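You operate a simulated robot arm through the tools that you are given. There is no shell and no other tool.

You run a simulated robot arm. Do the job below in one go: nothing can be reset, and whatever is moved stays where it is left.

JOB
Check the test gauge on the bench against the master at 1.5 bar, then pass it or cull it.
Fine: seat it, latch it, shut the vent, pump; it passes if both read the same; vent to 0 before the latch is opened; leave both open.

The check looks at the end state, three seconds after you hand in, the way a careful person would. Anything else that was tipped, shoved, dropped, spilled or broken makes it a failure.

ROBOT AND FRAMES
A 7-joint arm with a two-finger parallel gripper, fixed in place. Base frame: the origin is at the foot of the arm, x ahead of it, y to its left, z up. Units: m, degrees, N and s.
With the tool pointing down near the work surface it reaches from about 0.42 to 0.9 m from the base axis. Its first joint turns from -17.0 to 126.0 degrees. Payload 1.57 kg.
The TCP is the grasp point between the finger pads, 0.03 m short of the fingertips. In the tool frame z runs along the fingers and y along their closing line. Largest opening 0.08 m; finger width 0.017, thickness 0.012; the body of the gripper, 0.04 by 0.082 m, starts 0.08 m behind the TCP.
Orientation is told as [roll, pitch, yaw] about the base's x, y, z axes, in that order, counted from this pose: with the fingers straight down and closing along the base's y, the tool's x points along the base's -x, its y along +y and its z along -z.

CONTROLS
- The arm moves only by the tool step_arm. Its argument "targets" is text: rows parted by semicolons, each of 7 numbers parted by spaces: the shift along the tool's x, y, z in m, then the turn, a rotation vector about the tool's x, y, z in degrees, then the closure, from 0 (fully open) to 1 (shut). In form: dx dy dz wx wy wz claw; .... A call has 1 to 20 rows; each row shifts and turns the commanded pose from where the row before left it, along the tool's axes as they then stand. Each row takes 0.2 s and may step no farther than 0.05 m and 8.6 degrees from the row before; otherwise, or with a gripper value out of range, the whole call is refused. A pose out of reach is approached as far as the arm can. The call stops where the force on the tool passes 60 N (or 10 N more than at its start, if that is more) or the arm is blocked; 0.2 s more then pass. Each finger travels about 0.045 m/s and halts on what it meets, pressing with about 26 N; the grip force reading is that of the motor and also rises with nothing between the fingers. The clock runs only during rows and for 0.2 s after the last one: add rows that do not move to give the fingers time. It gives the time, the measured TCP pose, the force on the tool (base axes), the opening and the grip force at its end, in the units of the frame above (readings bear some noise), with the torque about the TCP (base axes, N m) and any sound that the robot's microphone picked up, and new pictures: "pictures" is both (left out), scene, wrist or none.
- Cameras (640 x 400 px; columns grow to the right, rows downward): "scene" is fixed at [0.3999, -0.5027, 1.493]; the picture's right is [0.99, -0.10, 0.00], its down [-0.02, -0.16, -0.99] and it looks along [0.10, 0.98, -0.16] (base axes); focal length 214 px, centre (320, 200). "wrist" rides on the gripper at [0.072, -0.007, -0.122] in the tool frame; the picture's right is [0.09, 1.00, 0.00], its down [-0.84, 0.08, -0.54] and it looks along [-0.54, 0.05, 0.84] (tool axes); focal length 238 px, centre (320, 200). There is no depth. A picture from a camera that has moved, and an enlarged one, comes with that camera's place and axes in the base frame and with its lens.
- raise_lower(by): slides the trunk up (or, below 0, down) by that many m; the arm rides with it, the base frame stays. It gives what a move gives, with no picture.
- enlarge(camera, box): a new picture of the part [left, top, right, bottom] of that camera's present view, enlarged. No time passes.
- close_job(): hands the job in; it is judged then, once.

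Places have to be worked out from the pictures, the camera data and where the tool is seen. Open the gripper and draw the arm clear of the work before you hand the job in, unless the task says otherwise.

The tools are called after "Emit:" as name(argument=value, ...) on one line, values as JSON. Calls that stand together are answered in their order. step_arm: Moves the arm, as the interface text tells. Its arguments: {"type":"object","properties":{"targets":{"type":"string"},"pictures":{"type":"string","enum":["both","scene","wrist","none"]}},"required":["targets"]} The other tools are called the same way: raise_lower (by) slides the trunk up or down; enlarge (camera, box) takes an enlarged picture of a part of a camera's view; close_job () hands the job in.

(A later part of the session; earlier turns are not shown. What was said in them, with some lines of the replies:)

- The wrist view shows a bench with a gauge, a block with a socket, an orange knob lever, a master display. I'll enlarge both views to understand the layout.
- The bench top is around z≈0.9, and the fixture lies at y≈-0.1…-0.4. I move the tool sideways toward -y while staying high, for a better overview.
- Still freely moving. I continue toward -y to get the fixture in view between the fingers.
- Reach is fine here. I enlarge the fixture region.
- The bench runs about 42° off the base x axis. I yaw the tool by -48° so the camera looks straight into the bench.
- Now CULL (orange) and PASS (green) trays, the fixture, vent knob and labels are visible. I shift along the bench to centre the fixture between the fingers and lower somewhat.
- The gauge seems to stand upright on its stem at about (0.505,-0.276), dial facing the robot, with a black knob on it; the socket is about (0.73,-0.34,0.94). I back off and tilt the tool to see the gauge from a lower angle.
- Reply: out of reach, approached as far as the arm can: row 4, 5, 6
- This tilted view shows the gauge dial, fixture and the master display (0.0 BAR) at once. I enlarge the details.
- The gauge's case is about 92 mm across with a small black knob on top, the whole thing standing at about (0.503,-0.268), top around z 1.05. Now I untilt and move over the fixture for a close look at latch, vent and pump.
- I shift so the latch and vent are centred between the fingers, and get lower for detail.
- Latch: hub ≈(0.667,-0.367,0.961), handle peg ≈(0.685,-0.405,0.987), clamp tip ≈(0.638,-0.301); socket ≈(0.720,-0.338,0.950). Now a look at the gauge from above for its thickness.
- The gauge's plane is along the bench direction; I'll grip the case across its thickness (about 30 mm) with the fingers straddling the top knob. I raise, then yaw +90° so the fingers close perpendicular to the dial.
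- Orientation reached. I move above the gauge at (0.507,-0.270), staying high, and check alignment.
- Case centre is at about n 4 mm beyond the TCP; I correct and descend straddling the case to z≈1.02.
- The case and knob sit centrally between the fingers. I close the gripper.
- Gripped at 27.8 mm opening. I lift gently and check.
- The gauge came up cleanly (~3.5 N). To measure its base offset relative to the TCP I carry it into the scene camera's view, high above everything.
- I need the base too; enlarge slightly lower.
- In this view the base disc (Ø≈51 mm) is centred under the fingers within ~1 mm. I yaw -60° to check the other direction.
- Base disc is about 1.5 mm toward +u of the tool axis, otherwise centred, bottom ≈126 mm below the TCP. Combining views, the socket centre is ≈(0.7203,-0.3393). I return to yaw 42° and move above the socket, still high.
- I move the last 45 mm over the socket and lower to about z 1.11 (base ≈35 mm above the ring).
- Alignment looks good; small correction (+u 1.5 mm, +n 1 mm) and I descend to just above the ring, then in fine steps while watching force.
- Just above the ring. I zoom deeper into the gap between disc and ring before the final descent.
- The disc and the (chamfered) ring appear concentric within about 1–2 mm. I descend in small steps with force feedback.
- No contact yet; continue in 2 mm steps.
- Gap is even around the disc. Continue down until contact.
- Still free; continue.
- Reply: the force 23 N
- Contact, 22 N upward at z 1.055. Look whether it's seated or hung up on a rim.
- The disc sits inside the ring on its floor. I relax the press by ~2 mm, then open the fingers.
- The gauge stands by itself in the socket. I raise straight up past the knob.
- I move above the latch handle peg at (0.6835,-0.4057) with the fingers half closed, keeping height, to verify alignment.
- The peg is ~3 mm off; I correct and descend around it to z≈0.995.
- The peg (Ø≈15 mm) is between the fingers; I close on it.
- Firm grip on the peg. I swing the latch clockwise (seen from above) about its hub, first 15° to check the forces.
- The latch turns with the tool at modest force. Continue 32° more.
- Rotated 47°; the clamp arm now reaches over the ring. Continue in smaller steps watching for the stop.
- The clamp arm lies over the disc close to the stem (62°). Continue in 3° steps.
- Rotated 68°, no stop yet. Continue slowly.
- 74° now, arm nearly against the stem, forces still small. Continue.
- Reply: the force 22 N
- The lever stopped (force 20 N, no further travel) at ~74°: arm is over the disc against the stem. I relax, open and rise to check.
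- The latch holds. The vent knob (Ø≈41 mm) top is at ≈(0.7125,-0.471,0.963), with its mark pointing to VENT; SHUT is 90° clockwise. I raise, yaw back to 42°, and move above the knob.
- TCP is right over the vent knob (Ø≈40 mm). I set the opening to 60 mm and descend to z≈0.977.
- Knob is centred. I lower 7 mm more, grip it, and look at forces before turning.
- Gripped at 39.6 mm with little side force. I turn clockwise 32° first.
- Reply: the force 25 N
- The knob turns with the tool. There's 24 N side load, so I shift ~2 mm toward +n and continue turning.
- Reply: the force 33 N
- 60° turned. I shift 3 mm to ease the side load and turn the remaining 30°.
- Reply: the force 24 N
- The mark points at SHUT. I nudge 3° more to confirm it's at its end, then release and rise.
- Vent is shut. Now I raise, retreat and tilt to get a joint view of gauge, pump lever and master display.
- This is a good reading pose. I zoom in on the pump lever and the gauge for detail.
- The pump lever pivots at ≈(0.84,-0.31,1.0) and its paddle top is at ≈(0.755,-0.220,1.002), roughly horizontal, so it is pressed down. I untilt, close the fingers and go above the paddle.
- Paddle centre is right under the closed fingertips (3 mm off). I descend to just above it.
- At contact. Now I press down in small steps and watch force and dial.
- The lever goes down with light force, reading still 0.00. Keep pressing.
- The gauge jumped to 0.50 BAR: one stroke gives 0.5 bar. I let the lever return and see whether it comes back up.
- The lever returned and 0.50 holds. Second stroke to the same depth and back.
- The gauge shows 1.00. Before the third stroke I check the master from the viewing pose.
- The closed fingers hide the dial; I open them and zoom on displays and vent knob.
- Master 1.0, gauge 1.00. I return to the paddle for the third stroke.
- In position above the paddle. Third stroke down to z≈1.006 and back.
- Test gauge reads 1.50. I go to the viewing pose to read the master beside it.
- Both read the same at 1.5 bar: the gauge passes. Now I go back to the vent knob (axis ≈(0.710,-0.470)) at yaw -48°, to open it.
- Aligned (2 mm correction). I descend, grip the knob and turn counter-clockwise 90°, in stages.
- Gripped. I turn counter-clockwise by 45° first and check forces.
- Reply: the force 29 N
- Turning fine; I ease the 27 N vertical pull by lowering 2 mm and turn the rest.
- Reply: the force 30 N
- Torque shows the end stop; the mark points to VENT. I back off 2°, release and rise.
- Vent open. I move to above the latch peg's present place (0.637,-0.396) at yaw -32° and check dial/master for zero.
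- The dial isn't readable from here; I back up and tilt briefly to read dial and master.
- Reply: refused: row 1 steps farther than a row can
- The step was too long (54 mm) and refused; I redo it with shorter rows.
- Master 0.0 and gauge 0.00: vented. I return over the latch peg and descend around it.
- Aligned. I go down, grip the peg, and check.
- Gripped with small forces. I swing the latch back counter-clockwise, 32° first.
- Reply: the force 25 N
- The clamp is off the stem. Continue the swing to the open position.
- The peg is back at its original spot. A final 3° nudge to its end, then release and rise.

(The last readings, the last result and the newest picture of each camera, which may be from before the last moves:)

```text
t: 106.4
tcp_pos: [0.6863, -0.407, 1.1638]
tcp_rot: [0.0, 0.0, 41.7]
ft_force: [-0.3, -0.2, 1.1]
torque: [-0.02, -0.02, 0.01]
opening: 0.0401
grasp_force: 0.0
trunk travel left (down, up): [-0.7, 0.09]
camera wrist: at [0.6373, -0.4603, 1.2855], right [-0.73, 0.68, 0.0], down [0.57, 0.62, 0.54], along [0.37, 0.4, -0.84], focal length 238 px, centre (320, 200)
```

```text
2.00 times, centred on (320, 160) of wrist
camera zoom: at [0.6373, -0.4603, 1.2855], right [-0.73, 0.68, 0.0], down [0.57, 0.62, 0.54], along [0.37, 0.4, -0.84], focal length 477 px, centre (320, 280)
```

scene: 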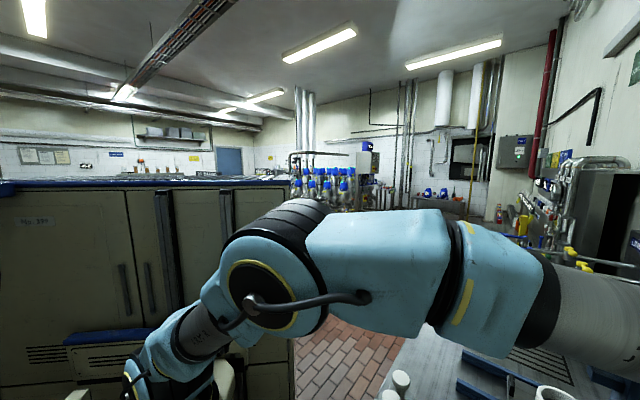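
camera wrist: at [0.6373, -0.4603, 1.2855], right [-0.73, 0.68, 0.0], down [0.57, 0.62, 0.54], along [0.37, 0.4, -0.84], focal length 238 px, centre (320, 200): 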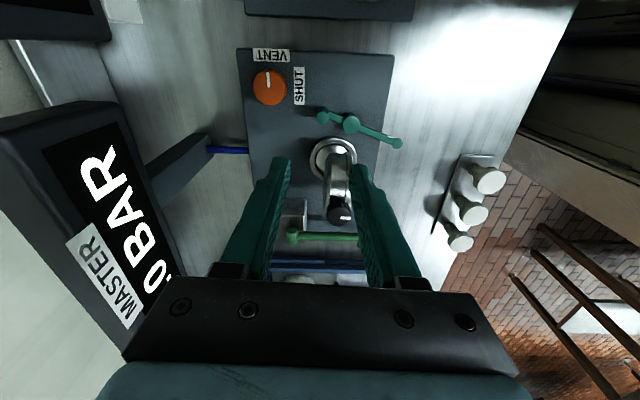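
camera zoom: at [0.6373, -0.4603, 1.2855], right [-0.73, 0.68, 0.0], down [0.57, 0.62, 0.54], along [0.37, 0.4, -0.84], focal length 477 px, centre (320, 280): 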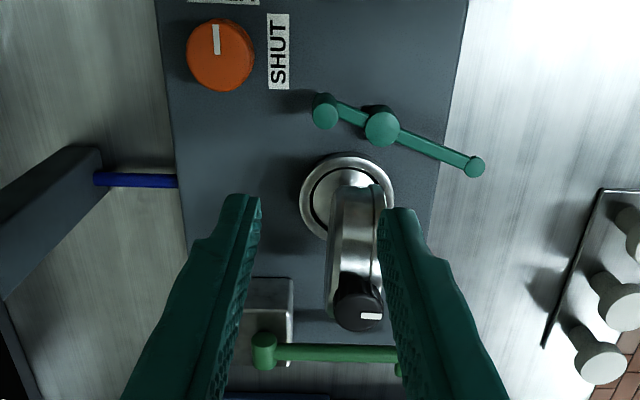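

Latch and vent are open. I open the gripper and move back above the gauge.

Emit:
step_arm(targets="0 0 -0.03 0 0 -0.3 0; -0.0345 0.0138 0 0 0 0 0; -0.0345 0.0138 0 0 0 0 0; 0 0 0 0 0 0 0; 0 0 0 0 0 0 0", pictures="wrist")

Emit:
enlarge(camera="wrist", box=[240, 50, 400, 210])

```text
t: 107.6
tcp_pos: [0.717, -0.3385, 1.1931]
tcp_rot: [0.1, 0.0, 42.1]
ft_force: [-0.8, -0.2, 0.6]
torque: [0.01, -0.02, 0.01]
opening: 0.0801
grasp_force: 0.1
trunk travel left (down, up): [-0.7, 0.09]
camera wrist: at [0.6695, -0.3911, 1.315], right [-0.74, 0.68, 0.0], down [0.57, 0.62, 0.54], along [0.37, 0.4, -0.84], focal length 238 px, centre (320, 200)
```

wrist: 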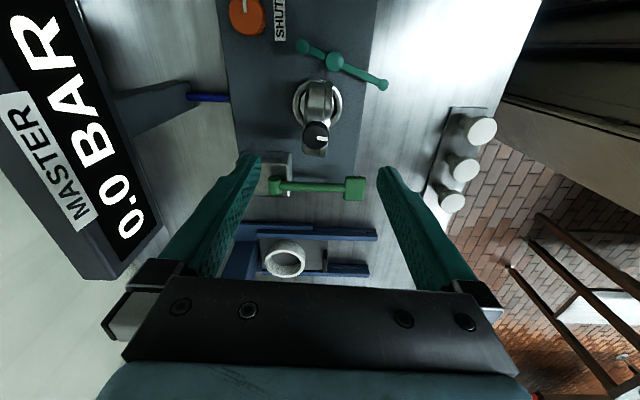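

```text
2.50 times, centred on (320, 130) of wrist
camera zoom: at [0.6695, -0.3911, 1.315], right [-0.74, 0.68, 0.0], down [0.57, 0.62, 0.54], along [0.37, 0.4, -0.84], focal length 596 px, centre (320, 375)
```

zoom: 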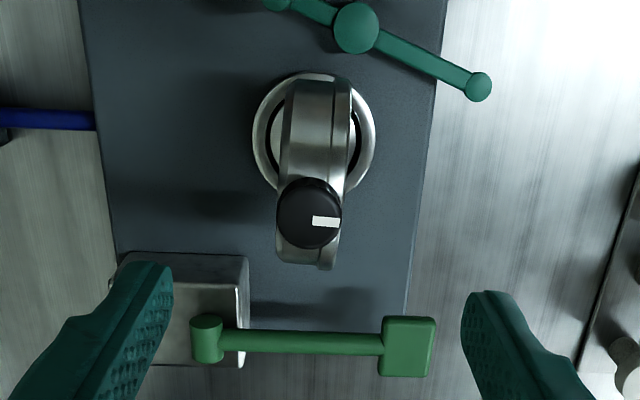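

Aligned except ~4 mm in n; I correct and descend to the same grip height as before.

Emit:
step_arm(targets="0 -0.004 0.03 0 0 0 0; 0 0 0.04 0 0 0 0; 0 0 0.04 0 0 0 0; 0 0 0.0265 0 0 0 0; 0 0 0 0 0 0 0", pictures="wrist")

Emit:
enlarge(camera="wrist", box=[220, 80, 420, 280])

```text
t: 108.8
tcp_pos: [0.7181, -0.3389, 1.058]
tcp_rot: [0.1, 0.1, 42.0]
ft_force: [0.0, -0.1, 0.2]
torque: [-0.04, 0.01, 0.0]
opening: 0.0799
grasp_force: 0.1
trunk travel left (down, up): [-0.7, 0.09]
camera wrist: at [0.6692, -0.3924, 1.1796], right [-0.74, 0.68, 0.0], down [0.57, 0.62, 0.54], along [0.37, 0.4, -0.84], focal length 238 px, centre (320, 200)
```

wrist: 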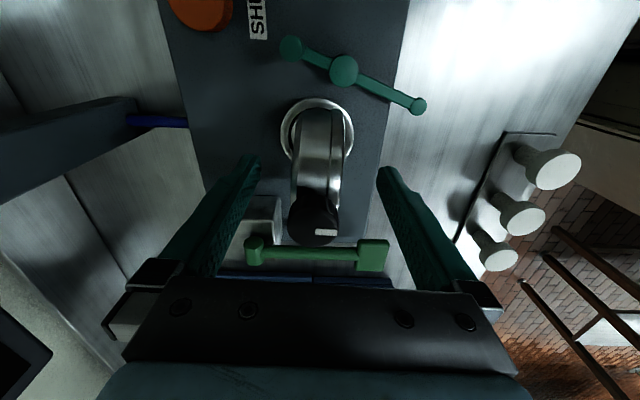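

```text
2.00 times, centred on (320, 180) of wrist
camera zoom: at [0.6692, -0.3924, 1.1796], right [-0.74, 0.68, 0.0], down [0.57, 0.62, 0.54], along [0.37, 0.4, -0.84], focal length 477 px, centre (320, 240)
```

zoom: 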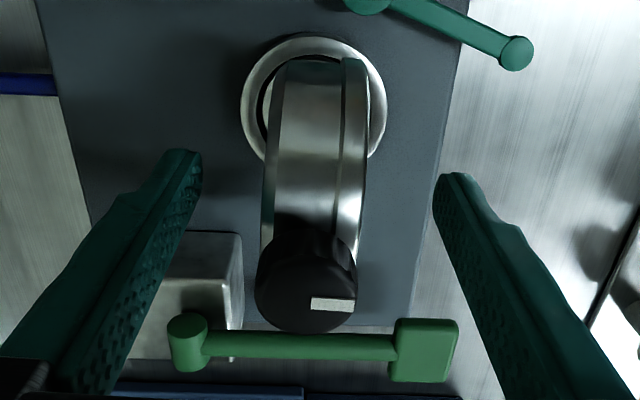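

The gauge is ~4 mm toward +n; I shift and close on it.

Emit:
step_arm(targets="-0.001 -0.0038 0.001 0 0 0 0; 0 0 0 0 0 0 0; 0 0 0 0 0 0 1; 0 0 0 0 0 0 1; 0 0 0 0 0 0 1; 0 0 0 0 0 0 1; 0 0 0 0 0 0 1; 0 0 0 0 0 0 1", pictures="wrist")

```text
t: 110.6
tcp_pos: [0.7208, -0.3417, 1.0568]
tcp_rot: [0.0, 0.0, 42.1]
ft_force: [-1.6, 0.9, 1.6]
torque: [0.07, 0.06, 0.0]
opening: 0.0277
grasp_force: 26.1
trunk travel left (down, up): [-0.7, 0.09]
camera wrist: at [0.6733, -0.3946, 1.1787], right [-0.74, 0.68, 0.0], down [0.57, 0.62, 0.54], along [0.37, 0.4, -0.84], focal length 238 px, centre (320, 200)
```

wrist: 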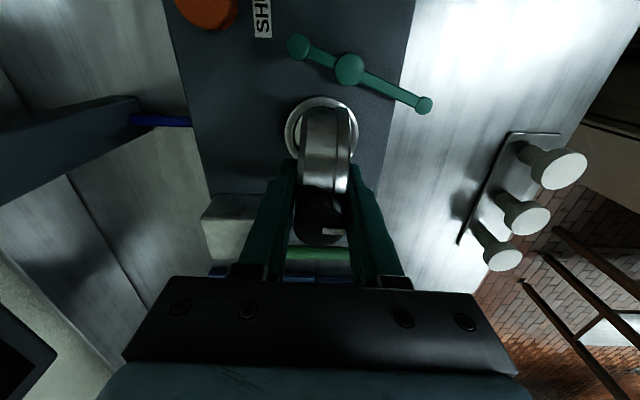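

Gripped. I lift slowly straight up out of the socket.

Emit:
step_arm(targets="0 0 -0.005 0 0 0 1; 0 0 -0.01 0 0 0 1; 0 0 -0.02 0 0 0 1; 0 0 -0.04 0 0 0 1; 0 0 -0.04 0 0 0 1; 0 0 -0.04 0 0 0 1; 0 0 0 0 0 0 1", pictures="wrist")

```text
t: 112.2
tcp_pos: [0.7243, -0.3389, 1.2133]
tcp_rot: [0.0, 0.0, 42.1]
ft_force: [0.3, -0.4, -2.7]
torque: [0.0, 0.03, -0.01]
opening: 0.0276
grasp_force: 25.0
trunk travel left (down, up): [-0.7, 0.09]
camera wrist: at [0.6754, -0.3917, 1.3352], right [-0.74, 0.68, 0.0], down [0.57, 0.62, 0.54], along [0.37, 0.4, -0.84], focal length 238 px, centre (320, 200)
```

wrist: 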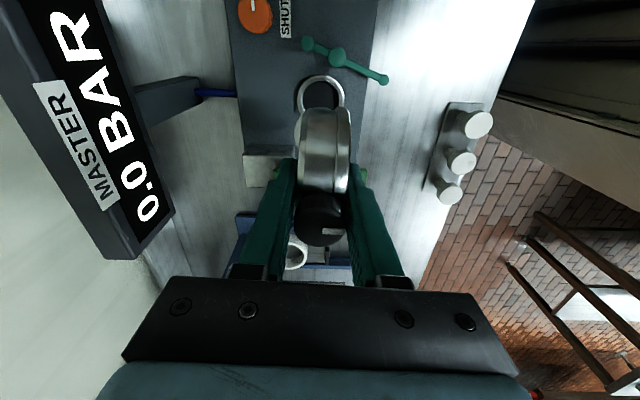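

Out cleanly. I move back toward the robot side and then along the bench toward the PASS tray, staying high.

Emit:
step_arm(targets="0 0.034 0 0 0 0 1; 0 0.034 0 0 0 0 1; 0 0.034 0 0 0 0 1; 0 0.034 0 0 0 0 1; 0.04 0 0 0 0 0 1; 0.04 0 0 0 0 0 1; 0.04 0 0 0 0 0 1; 0.04 0 0 0 0 0 1; 0.04 0 0 0 0 0 1; 0.04 0 0 0 0 0 1; 0 0 0 0 0 0 1", pictures="both")

```text
t: 114.6
tcp_pos: [0.4543, -0.402, 1.2086]
tcp_rot: [0.0, 0.1, 42.0]
ft_force: [0.7, 0.4, -2.6]
torque: [0.01, 0.03, 0.02]
opening: 0.0278
grasp_force: 25.9
trunk travel left (down, up): [-0.7, 0.09]
camera wrist: at [0.4066, -0.4561, 1.3308], right [-0.74, 0.68, 0.0], down [0.57, 0.62, 0.54], along [0.37, 0.4, -0.84], focal length 238 px, centre (320, 200)
```

scene: 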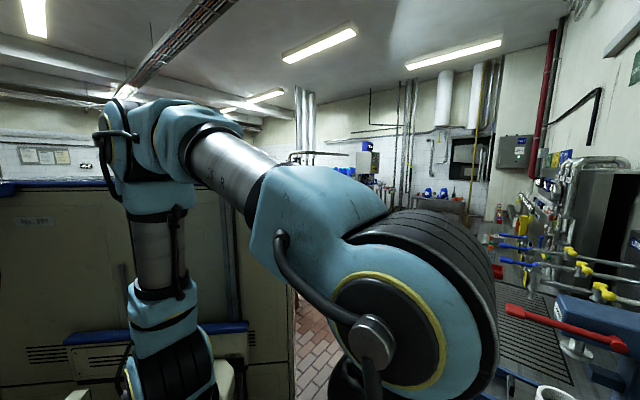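
wrist: 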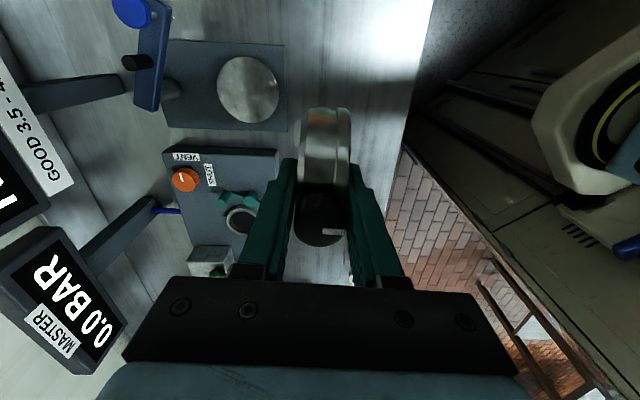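

Continue toward the tray centre (u≈-0.151, n≈0.600).

Emit:
step_arm(targets="0.04 0 0 0 0 0 1; 0.04 0 0 0 0 0 1; 0.04 0 0 0 0 0 1; 0.04 0 0 0 0 0 1; 0.03 0 0 0 0 0 1; 0.03 0 0 0 0 0 1; 0 0 0 0 0 0 1", pictures="wrist")

```text
t: 116.2
tcp_pos: [0.2916, -0.5504, 1.2106]
tcp_rot: [0.0, 0.0, 42.2]
ft_force: [1.1, -0.2, -2.9]
torque: [-0.02, 0.0, -0.02]
opening: 0.0279
grasp_force: 25.8
trunk travel left (down, up): [-0.7, 0.09]
camera wrist: at [0.2432, -0.6042, 1.3337], right [-0.74, 0.68, 0.0], down [0.57, 0.62, 0.54], along [0.37, 0.4, -0.84], focal length 238 px, centre (320, 200)
```

wrist: 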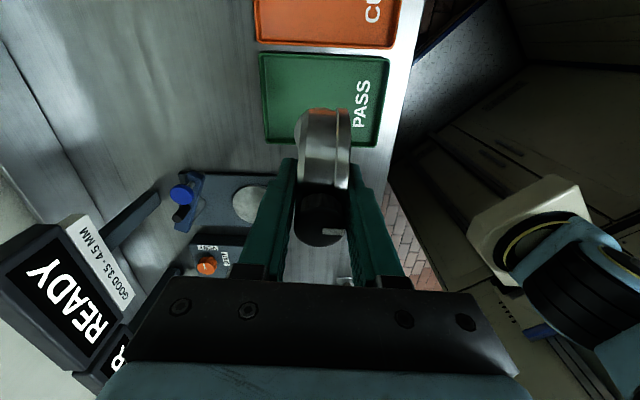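

I'm nearly over the tray centre (shift 8 mm/6 mm). I descend to ~2 cm above the tray floor.

Emit:
step_arm(targets="-0.008 0.006 0.02 0 0 0 1; 0 0 0.04 0 0 0 1; 0 0 0.04 0 0 0 1; 0 0 0.04 0 0 0 1; 0 0 0.025 0 0 0 1; 0 0 0 0 0 0 1", pictures="wrist")

```text
t: 117.6
tcp_pos: [0.2933, -0.5401, 1.0482]
tcp_rot: [0.0, 0.0, 42.2]
ft_force: [0.3, -0.4, -3.5]
torque: [-0.02, -0.03, 0.0]
opening: 0.0277
grasp_force: 26.4
trunk travel left (down, up): [-0.7, 0.09]
camera wrist: at [0.2452, -0.5933, 1.1695], right [-0.74, 0.68, 0.0], down [0.57, 0.62, 0.54], along [0.37, 0.4, -0.84], focal length 238 px, centre (320, 200)
```

wrist: 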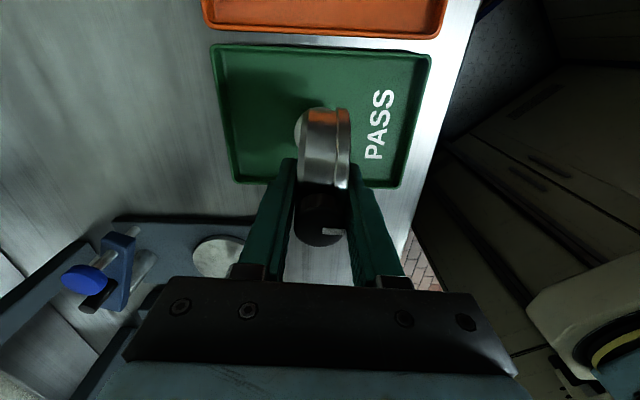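

Well over the tray's middle. I lower in small steps until contact.

Emit:
step_arm(targets="0 0 0.005 0 0 0 1; 0 0 0.005 0 0 0 1; 0 0 0.004 0 0 0 1; 0 0 0.003 0 0 0 1; 0 0 0 0 0 0 1", pictures="none")

```text
t: 118.8
tcp_pos: [0.2933, -0.541, 1.0298]
tcp_rot: [0.1, 0.0, 42.0]
ft_force: [-0.4, -0.2, -2.7]
torque: [-0.01, 0.01, 0.02]
opening: 0.0279
grasp_force: 26.1
trunk travel left (down, up): [-0.7, 0.09]
```

No contact yet; continue in 2 mm steps.

Emit:
step_arm(targets="0 0 0.002 0 0 0 1; 0 0 0.002 0 0 0 1; 0 0 0.002 0 0 0 1; 0 0 0 0 0 0 1", pictures="none")

```text
t: 119.8
tcp_pos: [0.2916, -0.5418, 1.0235]
tcp_rot: [0.0, 0.0, 42.1]
ft_force: [0.3, 0.1, -3.8]
torque: [0.0, 0.02, 0.0]
opening: 0.0277
grasp_force: 25.9
trunk travel left (down, up): [-0.7, 0.09]
```

Still free; two more small steps.

Emit:
step_arm(targets="0 0 0.002 0 0 0 1; 0 0 0.0015 0 0 0 1; 0 0 0 0 0 0 1", pictures="none")

```text
t: 120.6
tcp_pos: [0.2922, -0.5399, 1.0215]
tcp_rot: [-0.2, 0.1, 42.0]
ft_force: [1.4, -2.0, 21.9]
torque: [0.18, 0.1, 0.0]
opening: 0.0273
grasp_force: 26.5
trunk travel left (down, up): [-0.7, 0.09]
```

Contact with the tray floor (22 N). I relax the press and open the fingers.

Emit:
step_arm(targets="0 0 -0.0015 0 0 0 1; 0 0 -0.0008 0 0 0 1; 0 0 0 0 0 0 0.6; 0 0 0 0 0 0 0.4; 0 0 0 0 0 0 0.2; 0 0 0 0 0 0 0; 0 0 0 0 0 0 0; 0 0 0 0 0 0 0; 0 0 0 0 0 0 0", pictures="wrist")

```text
t: 122.6
tcp_pos: [0.2928, -0.5393, 1.0217]
tcp_rot: [0.0, 0.0, 42.1]
ft_force: [0.3, 0.2, -0.1]
torque: [-0.01, 0.0, 0.0]
opening: 0.08
grasp_force: 0.0
trunk travel left (down, up): [-0.7, 0.09]
camera wrist: at [0.2445, -0.5934, 1.1441], right [-0.74, 0.68, 0.0], down [0.57, 0.62, 0.54], along [0.37, 0.4, -0.84], focal length 238 px, centre (320, 200)
```

wrist: 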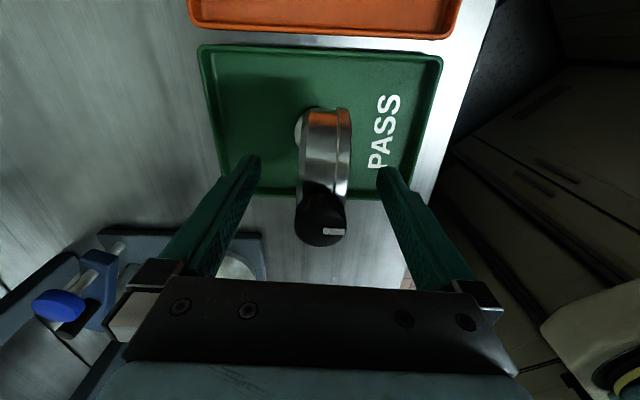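

The gauge stands in the PASS tray. I rise straight up well past its knob and check it.

Emit:
step_arm(targets="0 0 -0.03 0 0 0 0; 0 0 -0.04 0 0 0 0; 0 0 -0.04 0 0 0 0; 0 0 -0.05 0 0 0 0; 0 0 -0.05 0 0 0 0; 0 0 0 0 0 0 0", pictures="wrist")

Emit:
enlarge(camera="wrist", box=[220, 20, 420, 200])

```text
t: 124.0
tcp_pos: [0.288, -0.5416, 1.2366]
tcp_rot: [0.1, 0.0, 42.0]
ft_force: [-0.2, 0.4, -0.1]
torque: [0.02, 0.0, -0.03]
opening: 0.0799
grasp_force: 0.0
trunk travel left (down, up): [-0.7, 0.09]
camera wrist: at [0.2404, -0.5951, 1.3583], right [-0.74, 0.68, 0.0], down [0.57, 0.62, 0.54], along [0.37, 0.4, -0.84], focal length 238 px, centre (320, 200)
```

wrist: 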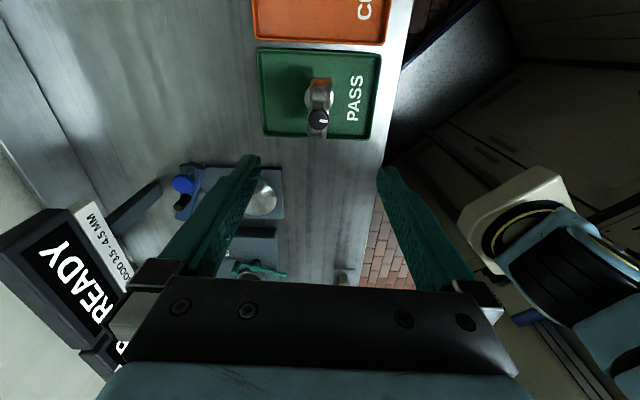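

```text
2.22 times, centred on (320, 110) of wrist
camera zoom: at [0.2404, -0.5951, 1.3583], right [-0.74, 0.68, 0.0], down [0.57, 0.62, 0.54], along [0.37, 0.4, -0.84], focal length 530 px, centre (320, 400)
```

zoom: 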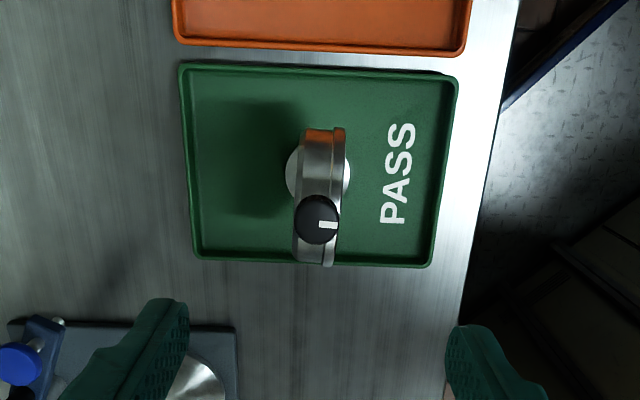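

The gauge stands upright in the PASS tray. I draw the arm clear and take a last look at the fixture (latch, vent).

Emit:
step_arm(targets="-0.04 0.02 -0.01 0 0 0 0; -0.04 0.02 -0.01 0 0 0 0; -0.04 0.02 -0.01 0 0 0 0; -0.04 0.02 -0.01 0 0 0 0; -0.04 0.02 -0.01 0 0 0 0; 0 0 0 0 0 8.2 0; 0 0 0 0 0 8.2 0; 0 0 0 0 0 8.2 0; 0 0 0 0 0 8.2 0; 0 0 0 0 0 8.2 0; 0 0 0 0 0 8.2 0; 0 0 0 0 0 8.2 0; 0 0 0 0 0 8.2 0; 0 0 0 0 0 8.2 0; 0 0 0 0 0 8.2 0; 0 0 0 0 0 8 0; 0 0 0 0 0 0 0", pictures="wrist")

Emit:
enlarge(camera="wrist", box=[320, 100, 520, 280])

```text
t: 127.6
tcp_pos: [0.3744, -0.3312, 1.2823]
tcp_rot: [0.0, 0.0, -48.0]
ft_force: [0.7, -0.2, 0.6]
torque: [0.01, -0.03, -0.01]
opening: 0.0798
grasp_force: 0.0
trunk travel left (down, up): [-0.7, 0.09]
camera wrist: at [0.3214, -0.2826, 1.4045], right [0.68, 0.73, 0.0], down [0.62, -0.57, 0.54], along [0.4, -0.37, -0.84], focal length 238 px, centre (320, 200)
```

wrist: 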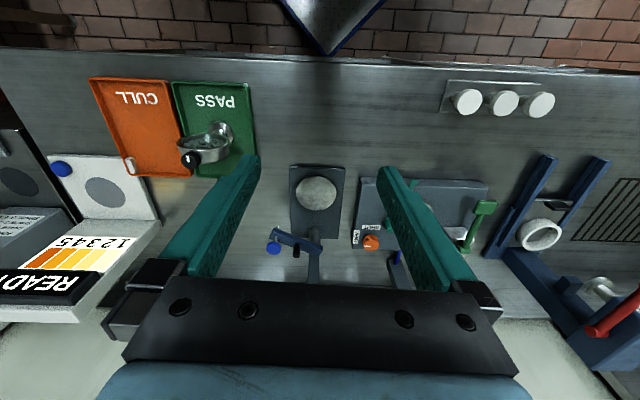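

```text
2.22 times, centred on (420, 190) of wrist
camera zoom: at [0.3214, -0.2826, 1.4045], right [0.68, 0.73, 0.0], down [0.62, -0.57, 0.54], along [0.4, -0.37, -0.84], focal length 530 px, centre (98, 222)
```

zoom: 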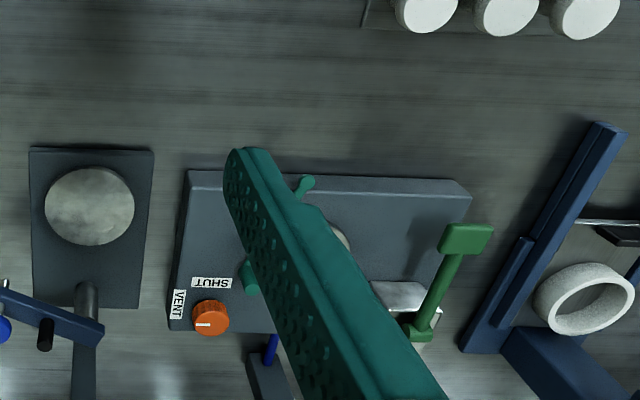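

Everything checks out. The gauge is upright in the PASS tray, the vent is at VENT, the latch is open, the pump lever is up, and the gripper is open and clear of the work. I hand in the job.

Emit:
close_job()

```text
The job is handed in.
```

The test gauge passed: at 1.5 bar it read 1.50 BAR and the master read 1.5 BAR. It is standing upright in the PASS tray.

- **Test:** I seated and latched the gauge, shut the vent and pumped three strokes of 0.5 bar each. The two also agreed at 1.0 bar on the way up.
- **Venting:** I opened the vent and checked that both read zero before opening the latch.
- **End state:** The vent and latch are both open. The gripper is open and the arm is clear of the work. I saw nothing else tipped, shoved or dropped.

The job is handed in, and no result has come back yet.
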